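You operate a simulated robot arm through the tools that you are given. There is no shell and no other tool.

You run a simulated robot arm. Do the job below in one go: nothing can be reset, and whatever is moved stays where it is left.

## Task
Put things in order on the top of the steel table with the air box. At the end: the purple bottle (marked "GREASE") stands where the grey grease can stood; the small red brush stands on top of the blue scrub pad; the clear cup with the blue band is on the brown closed carton; the green bearing block stands where the purple bottle stood; the grey grease can stands where the clear cup with the blue band stood; whatever was shut is shut again. Leave all else as you found it, and nothing knocked over. Set down upright: clear cup with the blue band.

The check looks at the end state, three seconds after you hand in, the way a careful person would. Anything else that was tipped, shoved, dropped, spilled or broken makes it a failure.

## Robot
A 6-joint arm with a two-finger parallel gripper, fixed in place. Base frame: the origin is at the foot of the arm, x ahead of it, y to its left, z up; the work surface is at about z = 0.8. Readings come in m, degrees, newtons and seconds.
With the tool pointing down near the work surface it reaches from about 0.26 to 0.68 m from the base axis. Its first joint turns from -66.0 to 66.0 degrees. Payload 2.9 kg.
The TCP is the grasp point between the finger pads, 0.03 m short of the fingertips. In the tool frame z runs along the fingers and y along their closing line. Largest opening 0.11 m; finger width 0.02, thickness 0.01; the body of the gripper, 0.048 by 0.112 m, starts 0.055 m behind the TCP.
Orientation is that of the tool frame in the base frame, as a unit quaternion [w, x, y, z]. With the fingers straight down and closing along the base's y, the tool's x points along the base's -x, its y along +y and its z along -z.

## Interface
- The arm moves only by the tool servo_tool. Its argument "increments" is a list of rows, each an object of numbers (a shift or turn left out is 0, a gripper value left out holds the last): "rx", "ry", "rz": the turn, a rotation vector about the tool's x, y, z in degrees; "x", "y", "z": the shift along the tool's x, y, z in m; "grip": the finger opening in m, from 0 to 0.11. In form: [{"rx": .., "ry": .., "rz": .., "x": .., "y": .., "z": .., "grip": ..}, ...]. A call has 1 to 20 rows; each row shifts and turns the commanded pose from where the row before left it, along the tool's axes as they then stand. Rows are played at 5 a second. More than 0.05 m and 8.6 degrees between two rows, or a gripper value outside its range, and nothing of the call is played. Where a pose cannot be reached the arm comes as near as it can. A force on the tool above 40 N (or 10 N above the force at the start of the call, whichever is more), or a blocked arm, ends the call early, and 0.2 s more pass. The fingers move at their own pace (about 0.108 m/s each) and stop on an object; they squeeze with about 32 N. The grip force told is the motor's: it shows also when the fingers shut on nothing. Time passes only in rows, and 0.2 s behind the last, so rows that do not move let the fingers close. The reply holds the time, the measured pose of the TCP, the force on the tool along the base axes, the opening and the grip force, in the units named above and with some noise, with the torque about the TCP (base axes, N m) and any sound that the robot's microphone picked up.
- Cameras (640 x 400 px; columns grow to the right, rows downward): "scene" is fixed at [0.0628, 0.4228, 1.3802]; the picture's right is [-0.87, -0.49, 0.00], its down [-0.29, 0.52, -0.81] and it looks along [0.40, -0.70, -0.59] (base axes); focal length 227 px, centre (320, 200). "wrist" rides on the gripper at [0.072, 0.017, -0.103] in the tool frame; the picture's right is [-0.23, 0.97, 0.00], its down [-0.76, -0.18, -0.62] and it looks along [-0.61, -0.14, 0.78] (tool axes); focal length 222 px, centre (320, 200). There is no depth. A picture from a camera that has moved, and an enlarged one, comes with that camera's place and axes in the base frame and with its lens.
- camera(camera): a new picture of that camera. The clock stands still meanwhile.
- enlarge(camera, box): a new picture of the part [left, top, right, bottom] of that camera's present view, enlarged. The clock stands still meanwhile.
- job_done(): hands the job in; it is judged then, once.

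Places have to be worked out from the pictures, the camera data and where the tool is seen. Open the gripper and draw the arm clear of the work before you hand the job in, unless the task says otherwise.

The tools are called after "Call:" as a command line: name --argument value ..., lists and objects as JSON in quotes. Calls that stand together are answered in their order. servo_tool: Moves the arm, as the interface text tells. Its arguments: {"type":"object","properties":{"increments":{"type":"array"}},"required":["increments"]} The other tools are called the same way: camera (camera) takes a picture; enlarge (camera, box) takes an enlarged picture of a part of a camera's view; job_done () hands the job in.

At the start:

```text
clock: 0.0
ee_pos: [0.447, -0.2015, 1.195]
tcp_rot: [0.0, 0.0, 1.0, 0.0]
wrist_force: [0.0, -0.5, 0.8]
ft_torque: [0.01, 0.03, 0.03]
finger_gap: 0.1104
grip_force: 0.1
```

scene: 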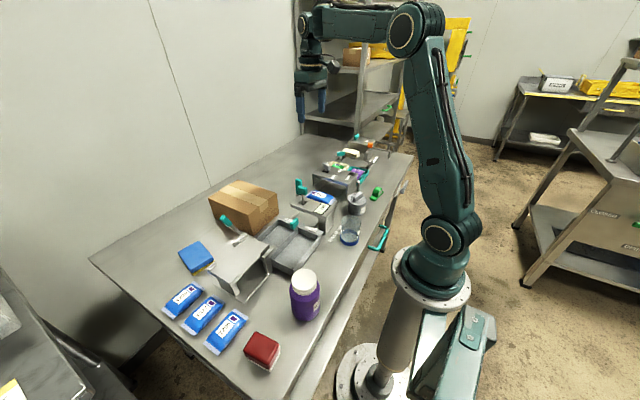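
wrist: 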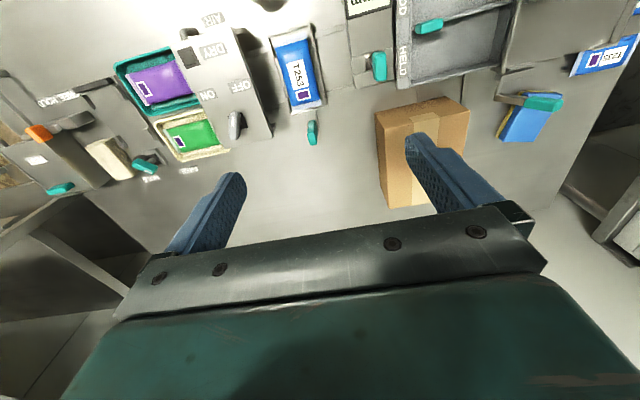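

I start by looking closely at the table in the scene camera and the wrist camera before moving anything.

Call:
enlarge --camera "scene" --box '[80, 160, 280, 380]'

Call:
enlarge --camera "scene" --box '[250, 160, 410, 280]'

Call:
enlarge --camera "scene" --box '[300, 110, 420, 200]'

Call:
enlarge --camera "wrist" --box '[0, 0, 320, 200]'

Call:
enlarge --camera "wrist" --box '[320, 0, 640, 200]'

```text
1.82 times, centred on (180, 270) of scene
camera zoom: at [0.0628, 0.4228, 1.3802], right [-0.87, -0.49, 0.0], down [-0.29, 0.52, -0.81], along [0.4, -0.7, -0.59], focal length 414 px, centre (574, 73)
```

zoom: 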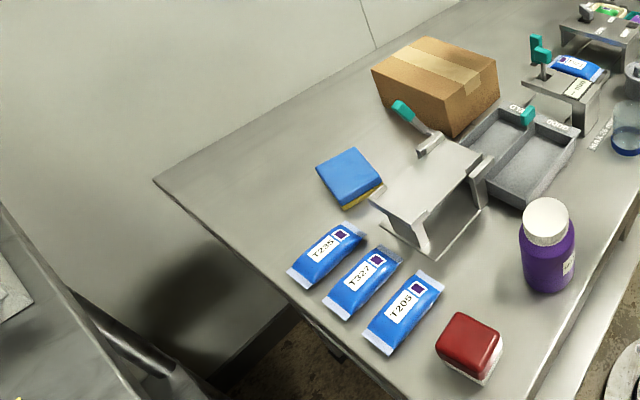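

```text
3.33 times, centred on (330, 220) of scene
camera zoom: at [0.0628, 0.4228, 1.3802], right [-0.87, -0.49, 0.0], down [-0.29, 0.52, -0.81], along [0.4, -0.7, -0.59], focal length 758 px, centre (287, 133)
```

zoom: 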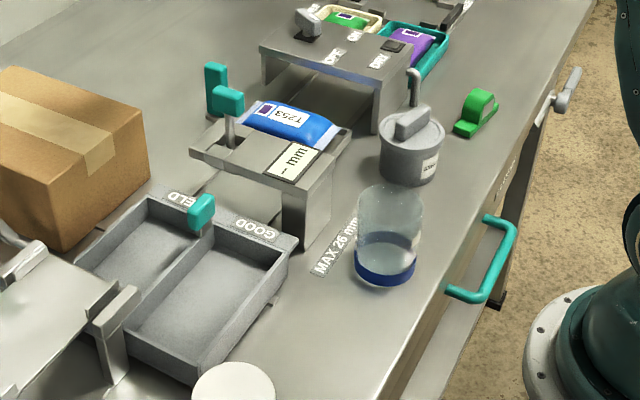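

```text
4.44 times, centred on (360, 155) of scene
camera zoom: at [0.0628, 0.4228, 1.3802], right [-0.87, -0.49, 0.0], down [-0.29, 0.52, -0.81], along [0.4, -0.7, -0.59], focal length 1011 px, centre (142, 400)
```

zoom: 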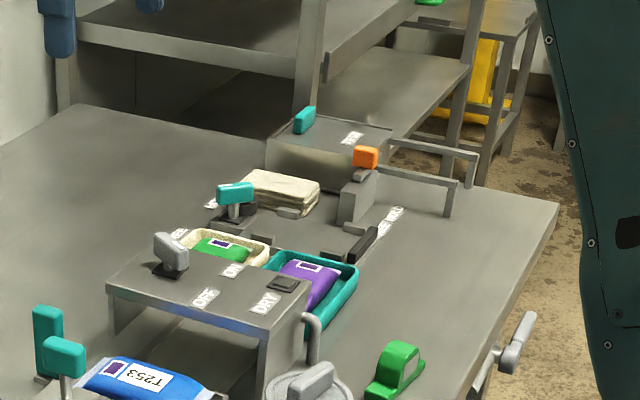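

```text
2.00 times, centred on (160, 100) of wrist
camera zoom: at [0.3746, -0.1853, 1.2984], right [0.23, 0.97, 0.0], down [0.76, -0.18, 0.62], along [0.61, -0.14, -0.78], focal length 444 px, centre (640, 400)
```

zoom: 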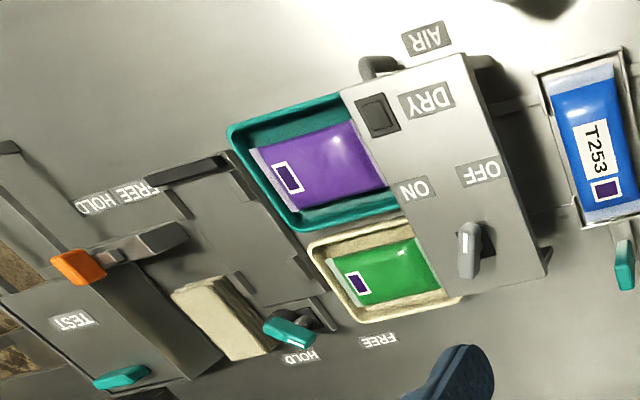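

```text
2.00 times, centred on (480, 100) of wrist
camera zoom: at [0.3746, -0.1853, 1.2984], right [0.23, 0.97, 0.0], down [0.76, -0.18, 0.62], along [0.61, -0.14, -0.78], focal length 444 px, centre (0, 400)
```

zoom: 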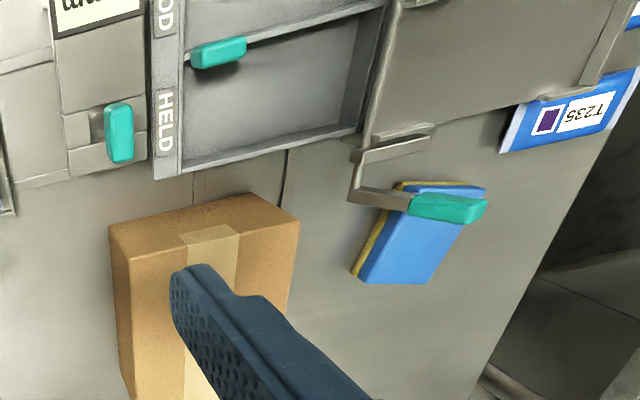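

The scene camera gives rough positions: cup ~(0.25,-0.11), can ~(0.29,-0.27), bottle ~(0.24,0.18), green block ~(0.25,-0.39), brush ~(0.27,0.32), pad ~(0.63,0.21), carton ~(0.65,-0.03). I pull the tool back towards the base so the wrist camera sees the near row.

Call:
servo_tool --increments '[{"x": 0.04}, {"x": 0.04}, {"x": 0.04}, {"z": 0.03}, {"z": 0.03}]'

Call:
camera --camera "wrist"

```text
clock: 1.2
ee_pos: [0.3279, -0.2002, 1.135]
tcp_rot: [0.0, 0.0, 1.0, -0.001]
wrist_force: [0.2, 0.3, 0.2]
ft_torque: [0.0, -0.04, -0.01]
finger_gap: 0.1098
grip_force: 0.0
```

```text
taken
camera wrist: at [0.2552, -0.1833, 1.2381], right [0.23, 0.97, 0.0], down [0.76, -0.18, 0.62], along [0.61, -0.14, -0.78], focal length 222 px, centre (320, 200)
```

wrist: 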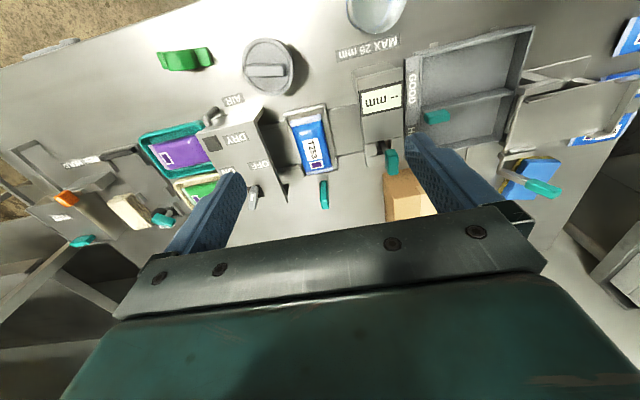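

The can, green block, gauge bench and air box are visible now. I enlarge these parts for measurement.

Call:
enlarge --camera "wrist" --box '[140, 0, 440, 188]'

Call:
enlarge --camera "wrist" --box '[340, 0, 640, 230]'

```text
2.13 times, centred on (290, 94) of wrist
camera zoom: at [0.2552, -0.1833, 1.2381], right [0.23, 0.97, 0.0], down [0.76, -0.18, 0.62], along [0.61, -0.14, -0.78], focal length 473 px, centre (384, 426)
```

zoom: 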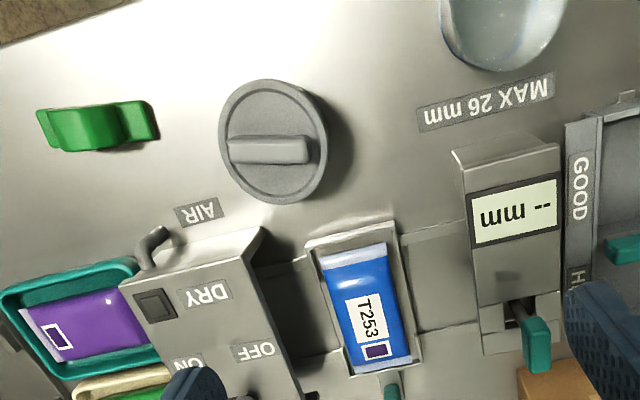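

```text
1.74 times, centred on (490, 115) of wrist
camera zoom: at [0.2552, -0.1833, 1.2381], right [0.23, 0.97, 0.0], down [0.76, -0.18, 0.62], along [0.61, -0.14, -0.78], focal length 386 px, centre (24, 348)
```

zoom: 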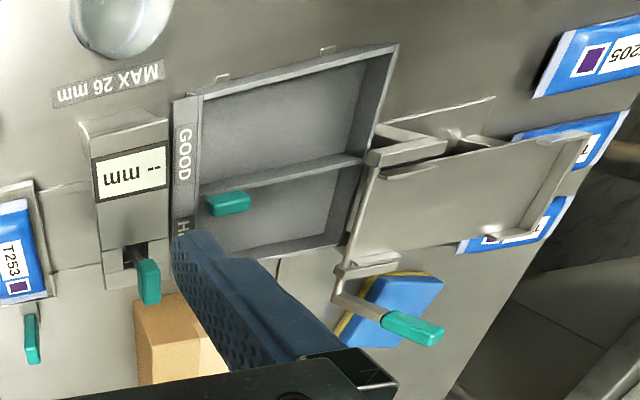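

Can top centre works out at about (0.287,-0.270), agreeing with the scene camera. Now I look at the carton, pad and brush in more detail.

Call:
enlarge --camera "scene" --box '[170, 170, 290, 245]'

Call:
enlarge --camera "scene" --box '[150, 210, 280, 310]'

Call:
enlarge --camera "scene" --box '[220, 260, 340, 390]'

Call:
enlarge --camera "scene" --box '[320, 180, 400, 260]'

```text
5.33 times, centred on (230, 208) of scene
camera zoom: at [0.0628, 0.4228, 1.3802], right [-0.87, -0.49, 0.0], down [-0.29, 0.52, -0.81], along [0.4, -0.7, -0.59], focal length 1213 px, centre (800, 160)
```

zoom: 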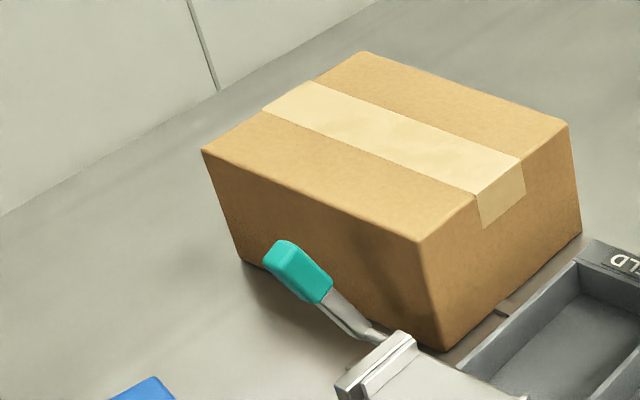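

```text
4.00 times, centred on (215, 260) of scene
camera zoom: at [0.0628, 0.4228, 1.3802], right [-0.87, -0.49, 0.0], down [-0.29, 0.52, -0.81], along [0.4, -0.7, -0.59], focal length 910 px, centre (740, -40)
```

zoom: 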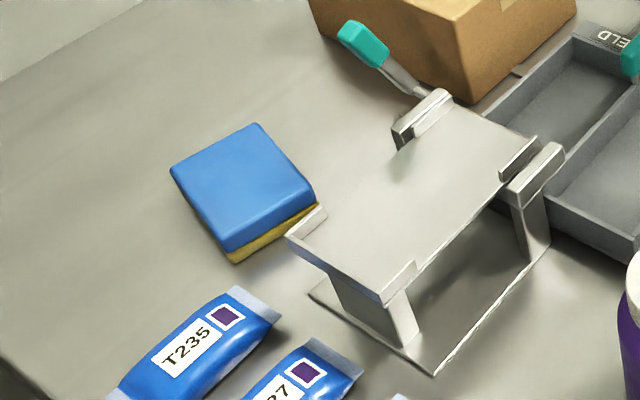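

```text
3.08 times, centred on (280, 325) of scene
camera zoom: at [0.0628, 0.4228, 1.3802], right [-0.87, -0.49, 0.0], down [-0.29, 0.52, -0.81], along [0.4, -0.7, -0.59], focal length 700 px, centre (443, -185)
```

zoom: 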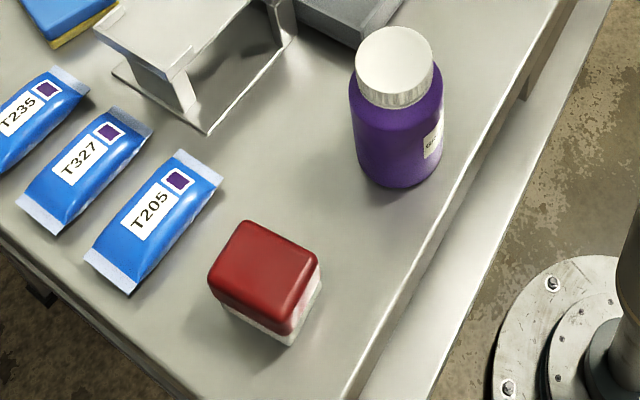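

```text
5.00 times, centred on (360, 220) of scene
camera zoom: at [0.0628, 0.4228, 1.3802], right [-0.87, -0.49, 0.0], down [-0.29, 0.52, -0.81], along [0.4, -0.7, -0.59], focal length 1137 px, centre (120, 100)
```

zoom: 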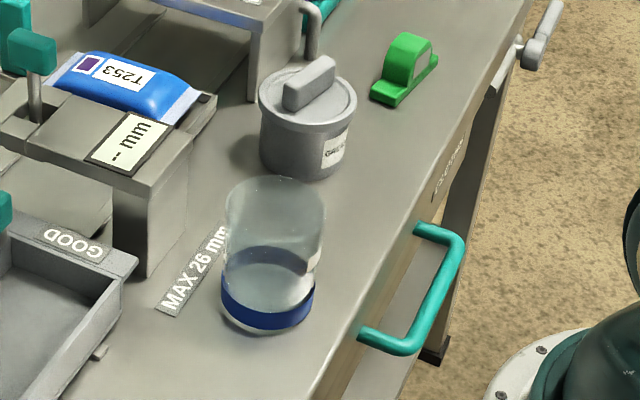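

Carton spans about x 0.555–0.745, y −0.10–0.04, top z≈0.89. A raised teal clamp lever sits at about (0.55,0.125,0.94), so I must keep clear of it; I now hover above the cup to refine its position.

Call:
servo_tool --increments '[{"x": 0.0193, "y": 0.022, "z": 0.0288}, {"x": 0.0193, "y": 0.022, "z": 0.0288}, {"x": 0.0193, "y": 0.022, "z": 0.0288}, {"x": 0.0193, "y": 0.022, "z": 0.0288}, {}]'

Call:
camera --camera "wrist"

Call:
camera --camera "scene"

```text
clock: 2.4
ee_pos: [0.2494, -0.1128, 1.0167]
tcp_rot: [-0.001, 0.0, 1.0, 0.0]
wrist_force: [-0.9, -0.2, 0.1]
ft_torque: [-0.03, 0.02, 0.05]
finger_gap: 0.1098
grip_force: 0.1
```

```text
taken
camera wrist: at [0.1766, -0.0962, 1.1206], right [0.23, 0.97, 0.0], down [0.76, -0.18, 0.62], along [0.61, -0.14, -0.78], focal length 222 px, centre (320, 200)
```

wrist: 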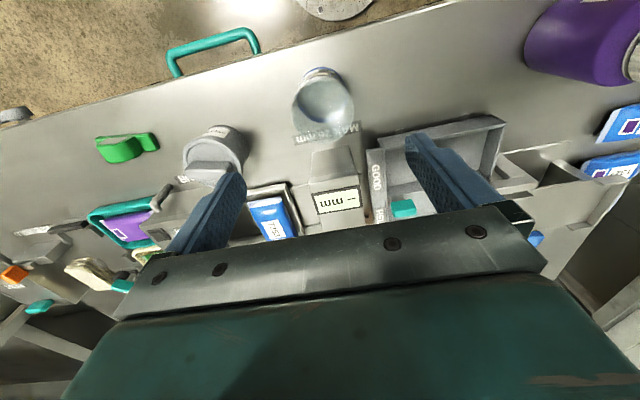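

```text
taken
```

scene: 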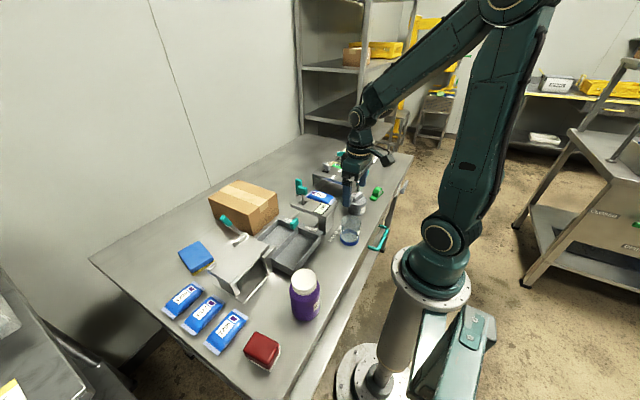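

The arm reached the hover pose well and the frames agree. I zoom in on the cup in the wrist view.

Call:
enlarge --camera "wrist" --box '[260, 40, 400, 140]'

Call:
enlarge --camera "wrist" --box '[80, 100, 280, 225]'

```text
4.00 times, centred on (330, 90) of wrist
camera zoom: at [0.1766, -0.0962, 1.1206], right [0.23, 0.97, 0.0], down [0.76, -0.18, 0.62], along [0.61, -0.14, -0.78], focal length 888 px, centre (280, 640)
```

zoom: 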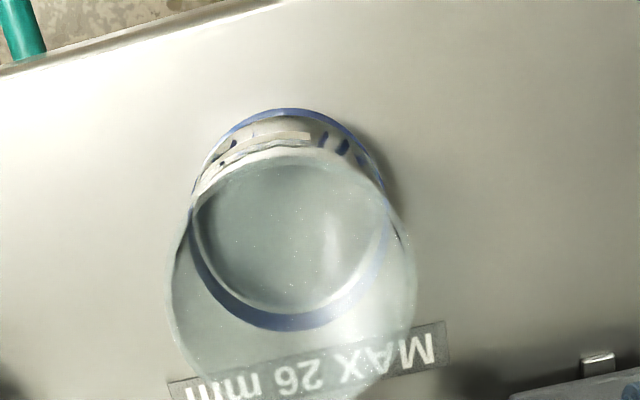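

```text
3.20 times, centred on (180, 162) of wrist
camera zoom: at [0.1766, -0.0962, 1.1206], right [0.23, 0.97, 0.0], down [0.76, -0.18, 0.62], along [0.61, -0.14, -0.78], focal length 711 px, centre (768, 320)
```

zoom: 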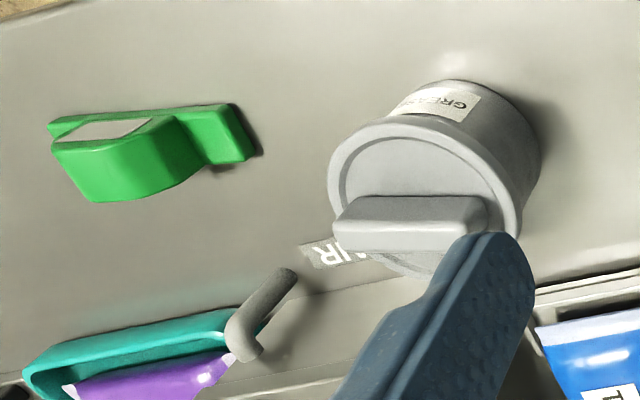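

Cup centre comes out at ≈(0.249,-0.111), diameter ~0.062, rim near z 0.89. I descend with the fingers astride it (closing along y) to TCP z≈0.857, pads below the rim.

Call:
servo_tool --increments '[{"y": 0.0018, "z": 0.04, "grip": 0.11}, {"z": 0.04}, {"z": 0.04}, {"z": 0.025}, {"z": 0.015}, {}]'

Call:
camera --camera "wrist"

Call:
enlarge --camera "scene" --box '[310, 170, 400, 260]'

```text
clock: 3.8
ee_pos: [0.2493, -0.1101, 0.8596]
tcp_rot: [0.0, 0.0, 1.0, -0.001]
wrist_force: [0.2, 1.0, -1.0]
ft_torque: [-0.05, 0.01, 0.03]
finger_gap: 0.11
grip_force: 0.1
```

```text
taken
camera wrist: at [0.1773, -0.093, 0.9637], right [0.23, 0.97, 0.0], down [0.76, -0.18, 0.62], along [0.61, -0.14, -0.78], focal length 222 px, centre (320, 200)
```

wrist: 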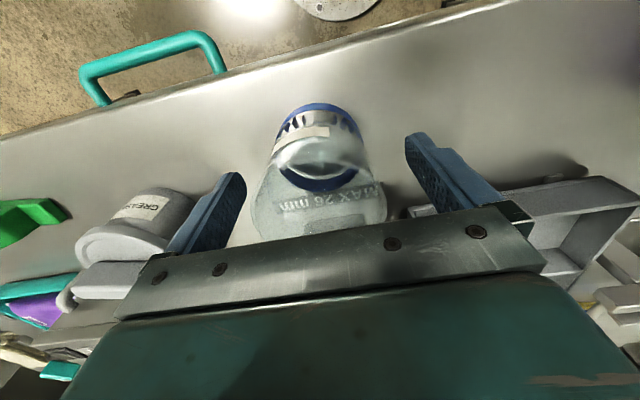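

```text
4.44 times, centred on (355, 215) of scene
camera zoom: at [0.0628, 0.4228, 1.3802], right [-0.87, -0.49, 0.0], down [-0.29, 0.52, -0.81], along [0.4, -0.7, -0.59], focal length 1011 px, centre (164, 133)
```

zoom: 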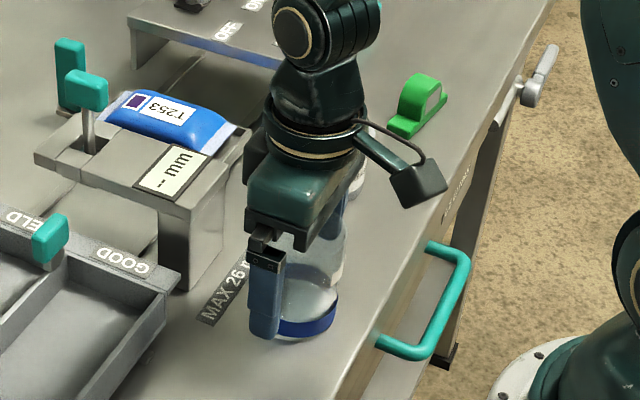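

The cup sits centred between the fingers with clear room. I close in steps to see at what opening it is gripped.

Call:
servo_tool --increments '[{"grip": 0.08}, {"grip": 0.07}, {"grip": 0.06}, {"grip": 0.055}, {}, {}]'

```text
clock: 5.2
ee_pos: [0.2496, -0.1095, 0.8605]
tcp_rot: [0.0, 0.0, 1.0, 0.0]
wrist_force: [-0.1, 0.8, -0.1]
ft_torque: [0.03, 0.01, -0.03]
finger_gap: 0.0646
grip_force: 31.9
```

Gripped at 0.065 m opening. I lift gently straight up.

Call:
servo_tool --increments '[{"z": -0.005}, {"z": -0.015}, {"z": -0.025}, {"z": -0.03}, {"z": -0.03}, {"z": -0.03}, {"z": -0.03}, {"z": -0.03}, {"z": -0.02}, {"z": -0.015}, {"z": -0.005}, {}]'

Call:
camera --camera "scene"

Call:
camera --camera "wrist"

```text
clock: 7.8
ee_pos: [0.2513, -0.1111, 1.0947]
tcp_rot: [0.0, 0.0, 1.0, 0.001]
wrist_force: [0.0, 0.0, 0.1]
ft_torque: [0.0, -0.03, 0.01]
finger_gap: 0.0647
grip_force: 32.2
```

```text
taken
```

scene: 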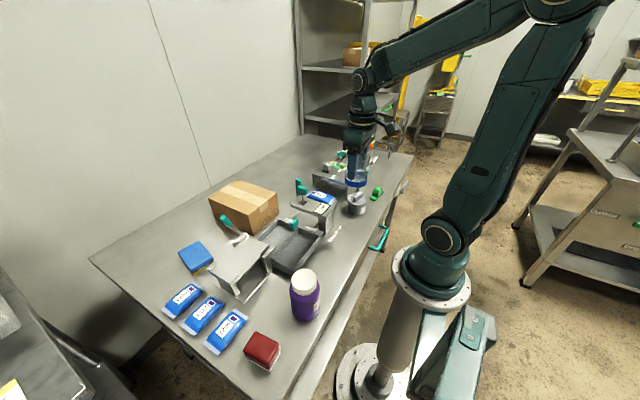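

```text
taken
camera wrist: at [0.1777, -0.095, 1.1976], right [0.23, 0.97, 0.0], down [0.76, -0.18, 0.62], along [0.61, -0.14, -0.78], focal length 222 px, centre (320, 200)
```

wrist: 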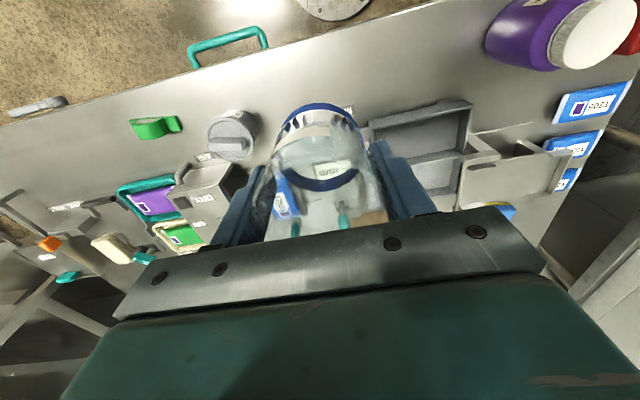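

The cup is held upright and the spot is clear. I carry it high towards the front half of the carton top, keeping the tool level.

Call:
servo_tool --increments '[{"x": -0.01, "y": 0.002}, {"x": -0.02, "y": 0.005}, {"x": -0.03, "y": 0.007}, {"x": -0.035, "y": 0.008}, {"x": -0.035, "y": 0.008}, {"x": -0.035, "y": 0.008}, {"x": -0.035, "y": 0.008}, {"x": -0.035, "y": 0.008}, {"x": -0.03, "y": 0.007}, {"x": -0.03, "y": 0.007}, {"x": -0.025, "y": 0.006}, {"x": -0.02, "y": 0.004}, {"x": -0.01, "y": 0.001}, {}, {}]'

Call:
camera --camera "scene"

Call:
camera --camera "wrist"

```text
clock: 11.0
ee_pos: [0.6026, -0.0316, 1.0961]
tcp_rot: [0.0, -0.001, 1.0, 0.0]
wrist_force: [-0.2, -0.5, -1.5]
ft_torque: [-0.01, 0.02, 0.02]
finger_gap: 0.0643
grip_force: 32.4
```

```text
taken
```

scene: 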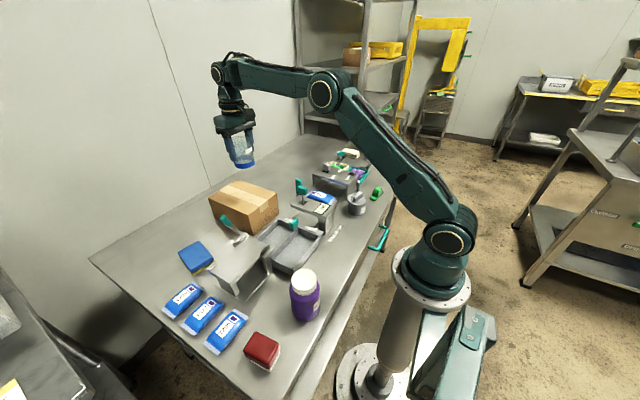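

```text
taken
camera wrist: at [0.5297, -0.0146, 1.1994], right [0.23, 0.97, 0.0], down [0.76, -0.18, 0.62], along [0.61, -0.14, -0.78], focal length 222 px, centre (320, 200)
```

wrist: 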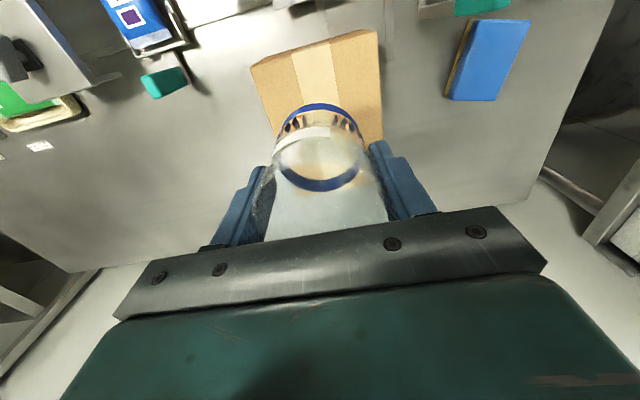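

Carton top front edge is at x≈0.551, y from −0.103 to 0.045, so x≈0.62, y≈−0.03 is well inside. I lower the cup most of the way and look.

Call:
servo_tool --increments '[{"x": -0.015, "z": 0.01}, {"z": 0.02}, {"z": 0.025}, {"z": 0.025}, {"z": 0.02}, {"z": 0.015}, {"z": 0.01}, {}]'

Call:
enlarge --camera "scene" --box '[180, 140, 300, 240]'

Call:
camera --camera "wrist"

```text
clock: 12.8
ee_pos: [0.6154, -0.0331, 0.9717]
tcp_rot: [-0.001, 0.0, 1.0, -0.001]
wrist_force: [-0.2, -0.2, 0.3]
ft_torque: [0.0, -0.02, 0.01]
finger_gap: 0.0646
grip_force: 31.2
```

```text
4.00 times, centred on (240, 190) of scene
camera zoom: at [0.0628, 0.4228, 1.3802], right [-0.87, -0.49, 0.0], down [-0.29, 0.52, -0.81], along [0.4, -0.7, -0.59], focal length 910 px, centre (640, 240)
```

zoom: 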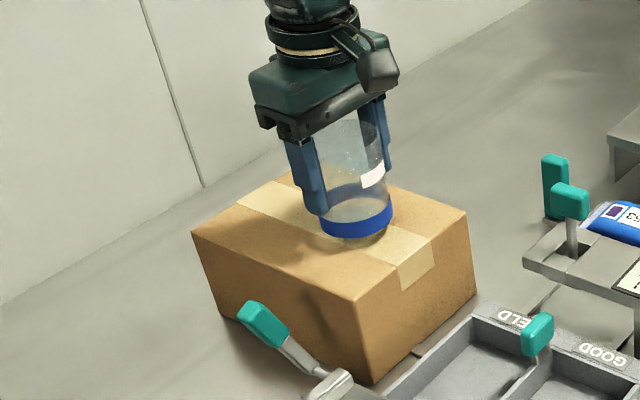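

```text
taken
camera wrist: at [0.5424, -0.0159, 1.0744], right [0.23, 0.97, 0.0], down [0.76, -0.18, 0.62], along [0.61, -0.14, -0.78], focal length 222 px, centre (320, 200)
```

wrist: 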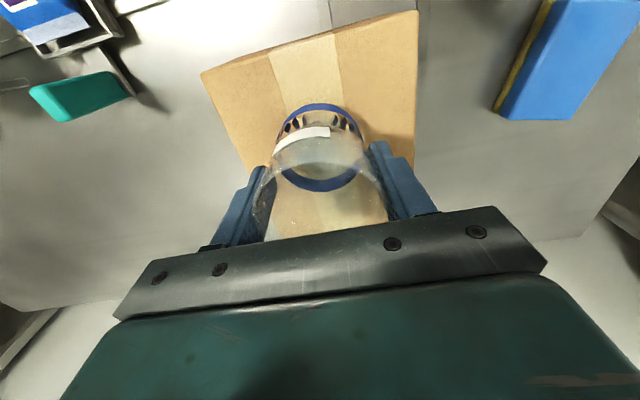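

The cup hovers about 2 cm over the carton, well inside its top. I lower in small steps watching the force.

Call:
servo_tool --increments '[{"z": 0.006}, {"z": 0.004}, {"z": 0.003}, {"z": 0.002}, {}]'

Call:
enlarge --camera "scene" --box '[210, 160, 280, 220]'

```text
clock: 14.0
ee_pos: [0.6175, -0.0332, 0.959]
tcp_rot: [0.005, 0.001, 1.0, 0.001]
wrist_force: [0.8, 1.3, 29.4]
ft_torque: [0.0, -0.16, -0.1]
finger_gap: 0.0645
grip_force: 31.9
```

```text
6.67 times, centred on (245, 190) of scene
camera zoom: at [0.0622, 0.4229, 1.3802], right [-0.87, -0.49, 0.0], down [-0.29, 0.52, -0.81], along [0.4, -0.7, -0.59], focal length 1516 px, centre (820, 267)
```

zoom: 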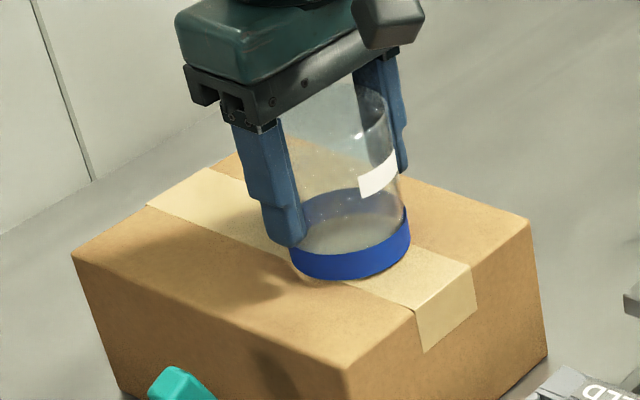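

Contact is made (29 N). I ease up 2 mm to relieve the load, then open the fingers modestly and look before withdrawing.

Call:
servo_tool --increments '[{"z": -0.001}, {"z": -0.001}, {}]'

```text
clock: 14.8
ee_pos: [0.6154, -0.0326, 0.9582]
tcp_rot: [0.002, -0.001, 1.0, 0.0]
wrist_force: [4.8, 3.2, 18.5]
ft_torque: [-0.01, -0.45, 0.06]
finger_gap: 0.0645
grip_force: 32.0
```

Call:
servo_tool --increments '[{"z": -0.0012}, {}, {"grip": 0.072}, {"grip": 0.085}, {"grip": 0.1}, {"grip": 0.11}, {}]'

Call:
enlarge --camera "scene" --box '[210, 160, 280, 220]'

```text
clock: 16.4
ee_pos: [0.6149, -0.0327, 0.9578]
tcp_rot: [-0.001, 0.001, 1.0, 0.0]
wrist_force: [0.0, 0.3, -0.3]
ft_torque: [-0.03, 0.01, 0.01]
finger_gap: 0.1102
grip_force: 0.1
```

```text
6.67 times, centred on (245, 190) of scene
camera zoom: at [0.0628, 0.4228, 1.3802], right [-0.87, -0.49, 0.0], down [-0.29, 0.52, -0.81], along [0.4, -0.7, -0.59], focal length 1516 px, centre (820, 267)
```

zoom: 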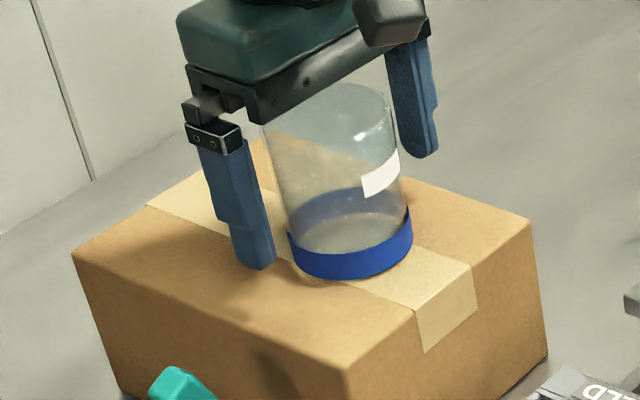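

The cup stands upright on the tape. I rise straight up, clear it, and travel to above the grease can at about (0.286,-0.271).

Call:
servo_tool --increments '[{"z": -0.02}, {"z": -0.04}, {"z": -0.045}, {"z": -0.04}, {"x": 0.0366, "y": -0.0264}, {"x": 0.0366, "y": -0.0264}, {"x": 0.0366, "y": -0.0264}, {"x": 0.0366, "y": -0.0264}, {"x": 0.0366, "y": -0.0264}, {"x": 0.0366, "y": -0.0264}, {"x": 0.0366, "y": -0.0264}, {"x": 0.0366, "y": -0.0264}, {"x": 0.0366, "y": -0.0264}, {"z": 0.04}, {"z": 0.04}, {"z": 0.03}, {}]'

Call:
camera --camera "wrist"

Call:
camera --camera "scene"

```text
clock: 20.0
ee_pos: [0.2857, -0.2709, 0.9969]
tcp_rot: [0.0, 0.0, 1.0, 0.0]
wrist_force: [-0.3, 0.4, 0.1]
ft_torque: [-0.01, 0.02, -0.01]
finger_gap: 0.11
grip_force: 0.1
```

```text
taken
camera wrist: at [0.2132, -0.2552, 1.0986], right [0.23, 0.97, 0.0], down [0.76, -0.18, 0.62], along [0.61, -0.14, -0.78], focal length 222 px, centre (320, 200)
```

wrist: 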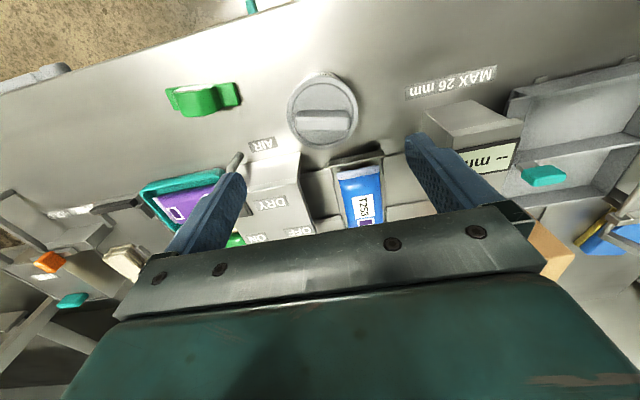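

```text
taken
```

scene: 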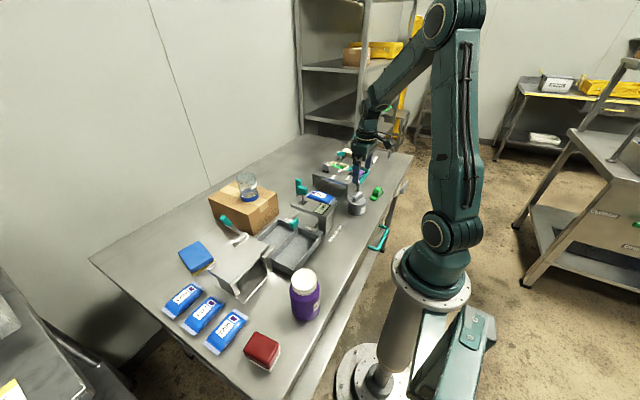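

The cup is standing on the carton. I zoom on the can and its surroundings to fine-tune the grasp.

Call:
enlarge --camera "wrist" --box '[130, 50, 430, 238]'

Call:
enlarge --camera "wrist" --box '[260, 55, 380, 155]'

```text
2.13 times, centred on (280, 144) of wrist
camera zoom: at [0.2132, -0.2552, 1.0986], right [0.23, 0.97, 0.0], down [0.76, -0.18, 0.62], along [0.61, -0.14, -0.78], focal length 473 px, centre (405, 319)
```

zoom: 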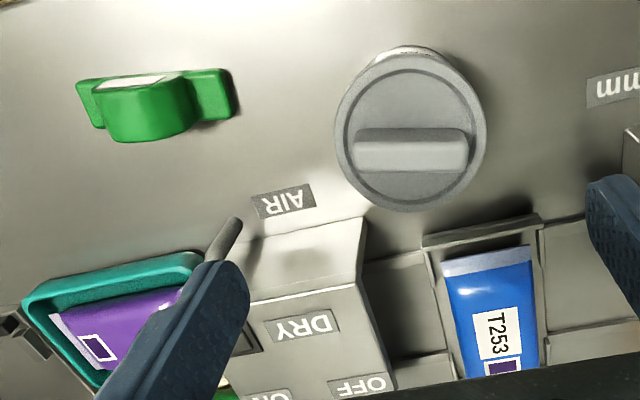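

```text
4.00 times, centred on (320, 105) of wrist
camera zoom: at [0.2132, -0.2552, 1.0986], right [0.23, 0.97, 0.0], down [0.76, -0.18, 0.62], along [0.61, -0.14, -0.78], focal length 888 px, centre (320, 580)
```

zoom: 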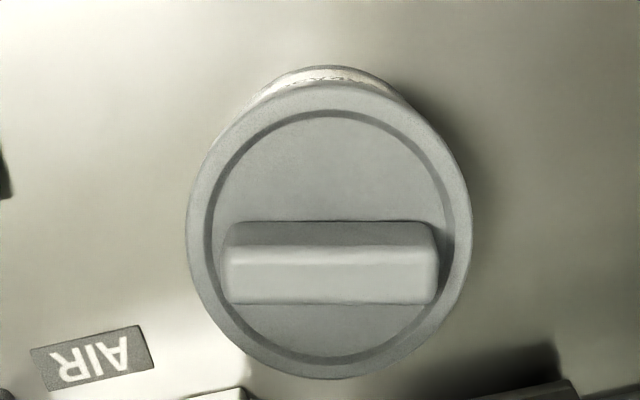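

Can centre confirmed at (0.2855,-0.270), rim dia ≈0.075. I look at the can's side to see whether the lid overhangs the body.

Call:
enlarge --camera "scene" --box '[338, 180, 378, 222]'

```text
9.52 times, centred on (358, 201) of scene
camera zoom: at [0.0628, 0.4228, 1.3802], right [-0.87, -0.49, 0.0], down [-0.29, 0.52, -0.81], along [0.4, -0.7, -0.59], focal length 2166 px, centre (-42, 190)
```

zoom: 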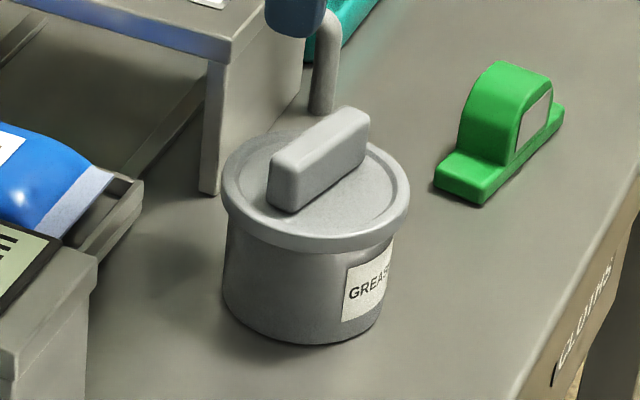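

The lid rim slightly overhangs the body, so the fingers will bear on the lid; I'll grip and make a tiny test lift first. Descending to TCP z≈0.843 (tips 0.813, palm above the knob).

Call:
servo_tool --increments '[{"y": 0.001, "z": 0.04}, {"z": 0.04}, {"z": 0.035}, {"z": 0.025}, {"z": 0.013}, {}]'

Call:
enlarge --camera "scene" --box '[325, 170, 391, 230]'

Call:
camera --camera "wrist"

```text
clock: 21.4
ee_pos: [0.2825, -0.2696, 0.8398]
tcp_rot: [0.0, -0.001, 1.0, 0.0]
wrist_force: [-0.9, 0.1, -0.1]
ft_torque: [0.02, -0.04, -0.01]
finger_gap: 0.1101
grip_force: 0.1
```

```text
6.67 times, centred on (358, 200) of scene
camera zoom: at [0.0628, 0.4228, 1.3802], right [-0.87, -0.49, 0.0], down [-0.29, 0.52, -0.81], along [0.4, -0.7, -0.59], focal length 1516 px, centre (67, 200)
```

zoom: 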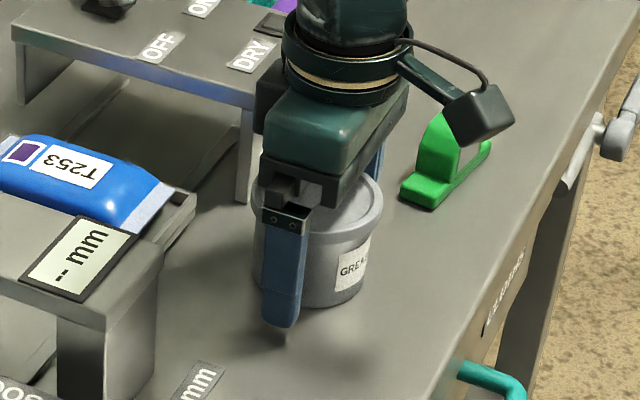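

```text
taken
camera wrist: at [0.2103, -0.253, 0.9427], right [0.23, 0.97, 0.0], down [0.76, -0.18, 0.62], along [0.61, -0.14, -0.78], focal length 222 px, centre (320, 200)
```

wrist: 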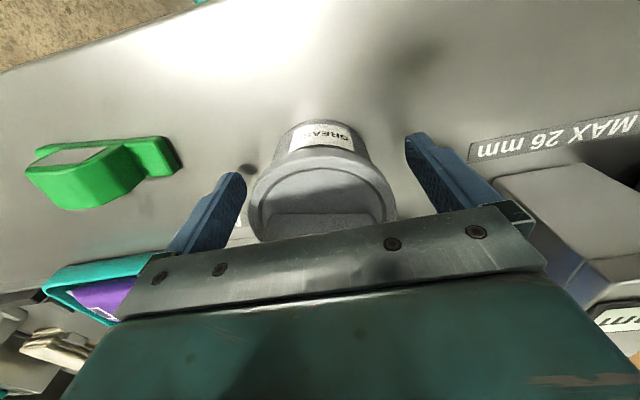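

Fingers straddle the can. I close in steps.

Call:
servo_tool --increments '[{"grip": 0.09}, {"grip": 0.08}, {"grip": 0.072}, {"grip": 0.064}, {"grip": 0.06}, {}]'

Call:
enlarge --camera "scene" --box '[325, 170, 391, 230]'

```text
clock: 22.8
ee_pos: [0.283, -0.2697, 0.8401]
tcp_rot: [0.0, 0.0, 1.0, 0.0]
wrist_force: [-0.4, -0.7, -1.1]
ft_torque: [-0.03, -0.01, -0.07]
finger_gap: 0.0764
grip_force: 31.8
```

```text
6.67 times, centred on (358, 200) of scene
camera zoom: at [0.0628, 0.4228, 1.3802], right [-0.87, -0.49, 0.0], down [-0.29, 0.52, -0.81], along [0.4, -0.7, -0.59], focal length 1516 px, centre (67, 200)
```

zoom: 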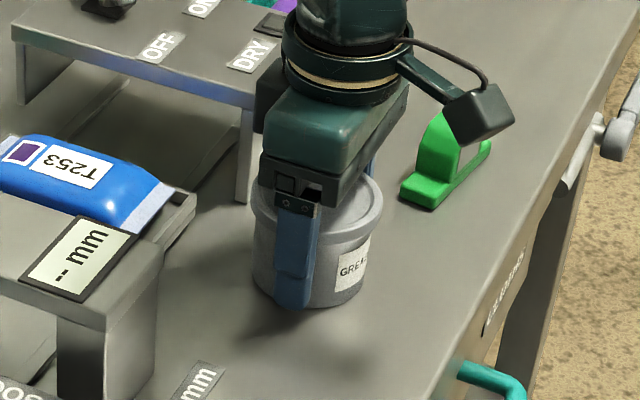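

Gripped at 0.076 (the lid rim). A tiny test lift of 12 mm, then a look whether the body comes along.

Call:
servo_tool --increments '[{"z": -0.003}, {"z": -0.004}, {"z": -0.005}, {}]'

Call:
enlarge --camera "scene" --box '[325, 170, 391, 230]'

Call:
enlarge --camera "wrist" --box '[220, 90, 420, 250]'

```text
clock: 23.8
ee_pos: [0.2842, -0.2682, 0.8521]
tcp_rot: [0.0, 0.0, 1.0, 0.0]
wrist_force: [0.5, -0.8, -3.0]
ft_torque: [0.02, 0.03, 0.03]
finger_gap: 0.0763
grip_force: 32.4
```

```text
6.67 times, centred on (358, 200) of scene
camera zoom: at [0.0628, 0.4228, 1.3802], right [-0.87, -0.49, 0.0], down [-0.29, 0.52, -0.81], along [0.4, -0.7, -0.59], focal length 1516 px, centre (67, 200)
```

zoom: 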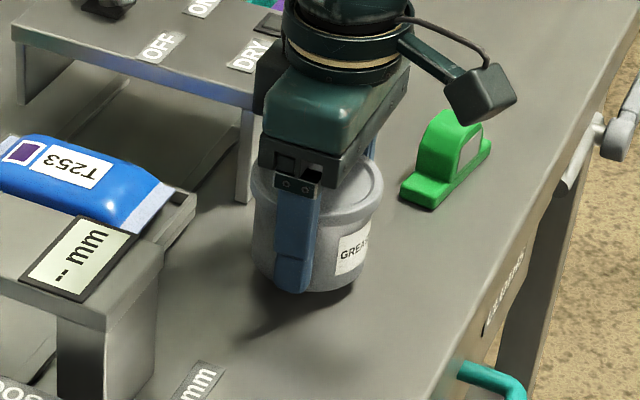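

```text
2.50 times, centred on (320, 170) of wrist
camera zoom: at [0.2116, -0.2533, 0.9551], right [0.23, 0.97, 0.0], down [0.76, -0.18, 0.62], along [0.61, -0.14, -0.78], focal length 555 px, centre (320, 275)
```

zoom: 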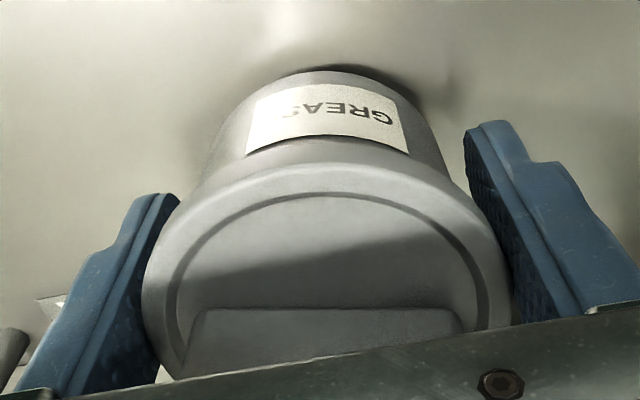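

The whole can comes up with its lid (about 3 N). I raise it further, carry it to the cup's old spot (0.249,-0.110), and lower part way.

Call:
servo_tool --increments '[{"z": -0.02}, {"z": -0.035}, {"z": -0.035}, {"z": -0.015}, {"x": 0.007, "y": 0.0316}, {"x": 0.007, "y": 0.0316}, {"x": 0.007, "y": 0.0316}, {"x": 0.007, "y": 0.0316}, {"x": 0.007, "y": 0.0316}, {}, {"z": 0.03}, {"z": 0.035}, {"z": 0.025}, {}]'

Call:
enlarge --camera "scene" --box '[310, 170, 400, 260]'

Call:
camera --camera "wrist"

```text
clock: 26.8
ee_pos: [0.2518, -0.115, 0.8695]
tcp_rot: [0.0, 0.001, 1.0, 0.0]
wrist_force: [-0.2, 0.1, -3.3]
ft_torque: [-0.01, 0.04, -0.01]
finger_gap: 0.0763
grip_force: 31.6
```

```text
4.44 times, centred on (355, 215) of scene
camera zoom: at [0.0628, 0.4228, 1.3802], right [-0.87, -0.49, 0.0], down [-0.29, 0.52, -0.81], along [0.4, -0.7, -0.59], focal length 1011 px, centre (164, 133)
```

zoom: 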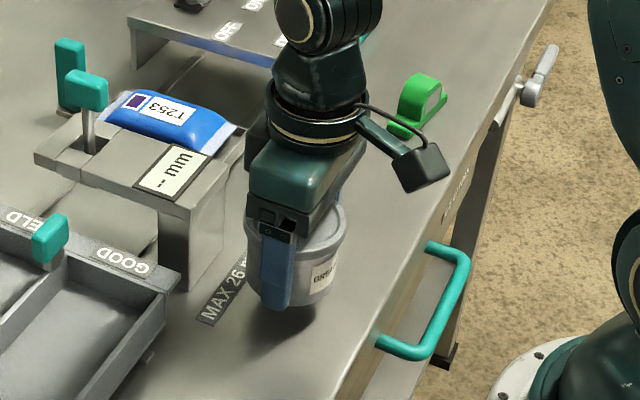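

```text
taken
camera wrist: at [0.179, -0.0989, 0.9715], right [0.23, 0.97, 0.0], down [0.76, -0.18, 0.62], along [0.61, -0.14, -0.78], focal length 222 px, centre (320, 200)
```

wrist: 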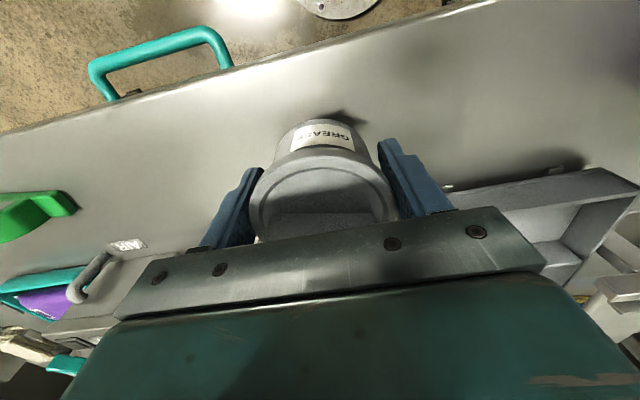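

The reading is a few mm off the aim; I wait a moment and re-read to separate lag from noise.

Call:
servo_tool --increments '[{}, {}]'

Call:
servo_tool --increments '[{}]'

```text
clock: 27.4
ee_pos: [0.2527, -0.1154, 0.8685]
tcp_rot: [0.0, 0.0, 1.0, 0.0]
wrist_force: [0.2, 0.4, -2.9]
ft_torque: [0.02, 0.0, -0.02]
finger_gap: 0.0761
grip_force: 32.3
```

```text
clock: 27.8
ee_pos: [0.2521, -0.1149, 0.8691]
tcp_rot: [-0.001, 0.0, 1.0, 0.0]
wrist_force: [0.0, 1.2, -2.3]
ft_torque: [-0.04, 0.04, 0.02]
finger_gap: 0.076
grip_force: 31.6
```

The true TCP is (0.252,-0.115); I correct by (-4, +5) mm and lower in small steps to contact.

Call:
servo_tool --increments '[{"x": 0.004, "y": 0.005}, {"z": 0.01}, {"z": 0.008}, {"z": 0.005}, {}]'

```text
clock: 29.0
ee_pos: [0.2474, -0.1058, 0.8455]
tcp_rot: [0.0, 0.0, 1.0, 0.0]
wrist_force: [-0.4, 0.2, -2.0]
ft_torque: [0.0, 0.04, -0.01]
finger_gap: 0.0758
grip_force: 31.8
```

Call:
servo_tool --increments '[{}]'

Call:
enlarge --camera "scene" --box '[320, 180, 400, 260]'

```text
clock: 29.4
ee_pos: [0.2468, -0.1074, 0.8453]
tcp_rot: [0.0, -0.001, 1.0, 0.0]
wrist_force: [0.3, 0.0, -2.9]
ft_torque: [-0.02, 0.04, 0.0]
finger_gap: 0.0761
grip_force: 31.7
```

```text
5.00 times, centred on (360, 220) of scene
camera zoom: at [0.0628, 0.4228, 1.3802], right [-0.87, -0.49, 0.0], down [-0.29, 0.52, -0.81], along [0.4, -0.7, -0.59], focal length 1137 px, centre (120, 100)
```

zoom: 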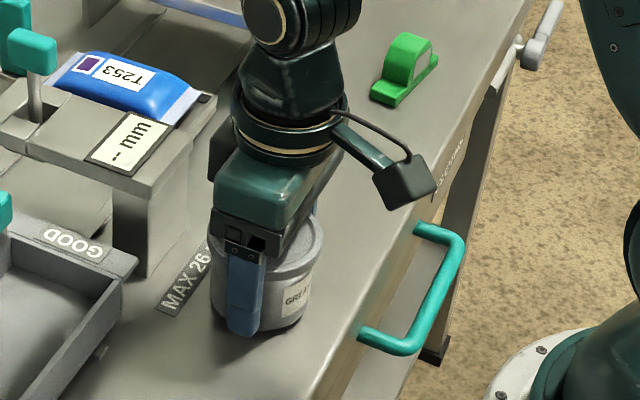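

The can hovers ~5 mm above the cup's old spot. I shift 2.5 mm back in y and lower to contact.

Call:
servo_tool --increments '[{"y": -0.0025, "z": 0.002}, {"z": 0.0015}, {"z": 0.0015}, {}]'

```text
clock: 30.2
ee_pos: [0.247, -0.1093, 0.8406]
tcp_rot: [0.001, -0.001, 1.0, 0.0]
wrist_force: [-2.2, 0.6, 6.6]
ft_torque: [-0.05, -0.03, 0.01]
finger_gap: 0.0759
grip_force: 31.9
stopped in row 4: the force on the tool passed its limit at 42 N (the readings are from after the stop); the commanded pose is now the measured one
```

Contact made at z≈0.8406. I release and rise straight up.

Call:
servo_tool --increments '[{}, {"grip": 0.085}, {"grip": 0.1}, {"grip": 0.11}, {}]'

Call:
servo_tool --increments '[{"z": -0.02}, {"z": -0.04}, {"z": -0.045}, {"z": -0.045}, {}]'

Call:
enlarge --camera "scene" --box '[320, 180, 400, 260]'

Call:
camera --camera "wrist"

```text
clock: 31.4
ee_pos: [0.2465, -0.1093, 0.8396]
tcp_rot: [0.001, 0.0, 1.0, 0.0]
wrist_force: [-0.6, 0.1, -0.4]
ft_torque: [-0.02, 0.0, 0.02]
finger_gap: 0.1101
grip_force: 0.1
```

```text
clock: 32.6
ee_pos: [0.2474, -0.1104, 0.9894]
tcp_rot: [0.0, -0.001, 1.0, 0.0]
wrist_force: [-0.1, 0.3, 0.2]
ft_torque: [0.0, 0.02, 0.03]
finger_gap: 0.1098
grip_force: 0.0
```

```text
5.00 times, centred on (360, 220) of scene
camera zoom: at [0.0628, 0.4228, 1.3802], right [-0.87, -0.49, 0.0], down [-0.29, 0.52, -0.81], along [0.4, -0.7, -0.59], focal length 1137 px, centre (120, 100)
```

zoom: 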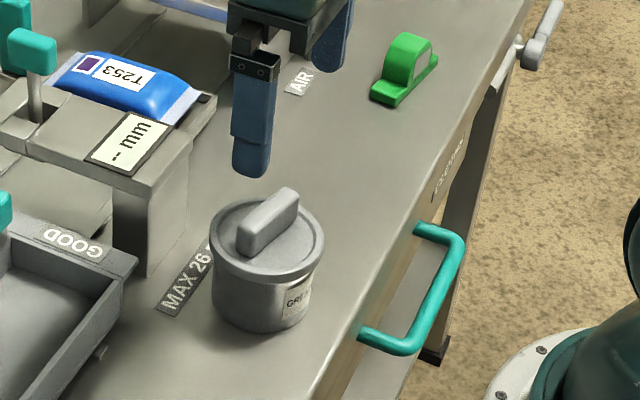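

```text
taken
camera wrist: at [0.1741, -0.0942, 1.0922], right [0.23, 0.97, 0.0], down [0.76, -0.18, 0.62], along [0.61, -0.14, -0.78], focal length 222 px, centre (320, 200)
```

wrist: 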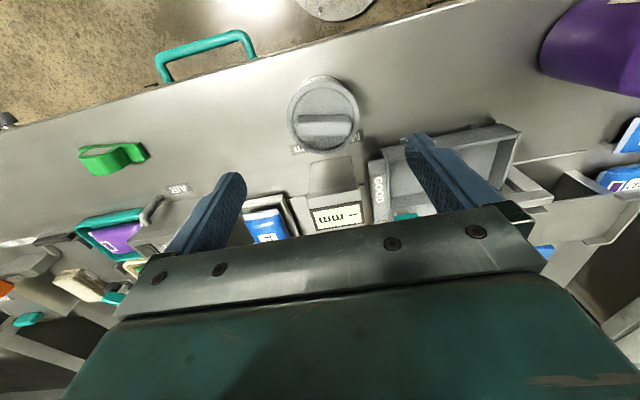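

The can stands where the cup was, upright and shut. Now I rise and travel over to the purple bottle at about (0.244,0.177).

Call:
servo_tool --increments '[{"z": -0.045}, {"z": -0.045}, {"x": 0.0005, "y": 0.041}, {"x": 0.0005, "y": 0.041}, {"x": 0.0005, "y": 0.041}, {"x": 0.0005, "y": 0.041}, {"x": 0.0005, "y": 0.041}, {"x": 0.0005, "y": 0.041}, {"y": 0.041}, {}]'

Call:
camera --camera "wrist"

Call:
enlarge --camera "wrist" --box '[240, 40, 400, 180]'

```text
clock: 34.8
ee_pos: [0.2424, 0.1793, 1.0784]
tcp_rot: [0.001, 0.0, 1.0, -0.001]
wrist_force: [-0.2, -0.1, 0.4]
ft_torque: [0.01, 0.01, -0.02]
finger_gap: 0.1099
grip_force: 0.1
```

```text
taken
camera wrist: at [0.1695, 0.1959, 1.1813], right [0.23, 0.97, 0.0], down [0.76, -0.18, 0.63], along [0.61, -0.14, -0.78], focal length 222 px, centre (320, 200)
```

wrist: 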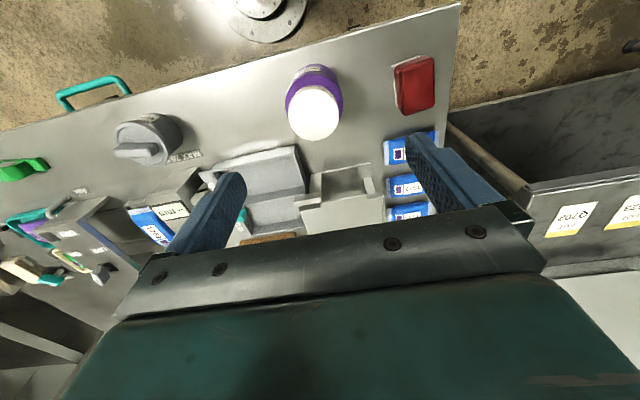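

```text
2.86 times, centred on (320, 110) of wrist
camera zoom: at [0.1695, 0.1959, 1.1813], right [0.23, 0.97, 0.0], down [0.76, -0.18, 0.63], along [0.61, -0.14, -0.78], focal length 635 px, centre (320, 457)
```

zoom: 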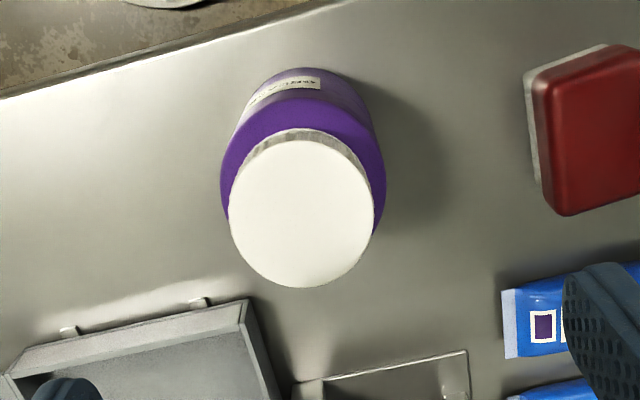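

Bottle cap seen at ≈(0.241,0.172). I cross-check with the scene camera for exact height and centre.

Call:
enlarge --camera "scene" --box '[270, 255, 350, 335]'

```text
5.00 times, centred on (310, 295) of scene
camera zoom: at [0.0628, 0.4228, 1.3802], right [-0.87, -0.49, 0.0], down [-0.29, 0.52, -0.81], along [0.4, -0.7, -0.59], focal length 1137 px, centre (370, -275)
```

zoom: 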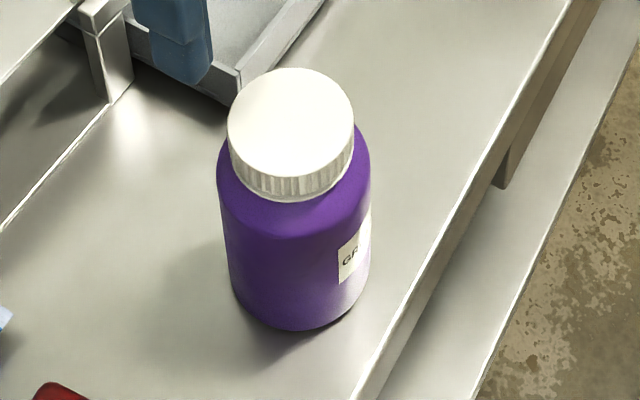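

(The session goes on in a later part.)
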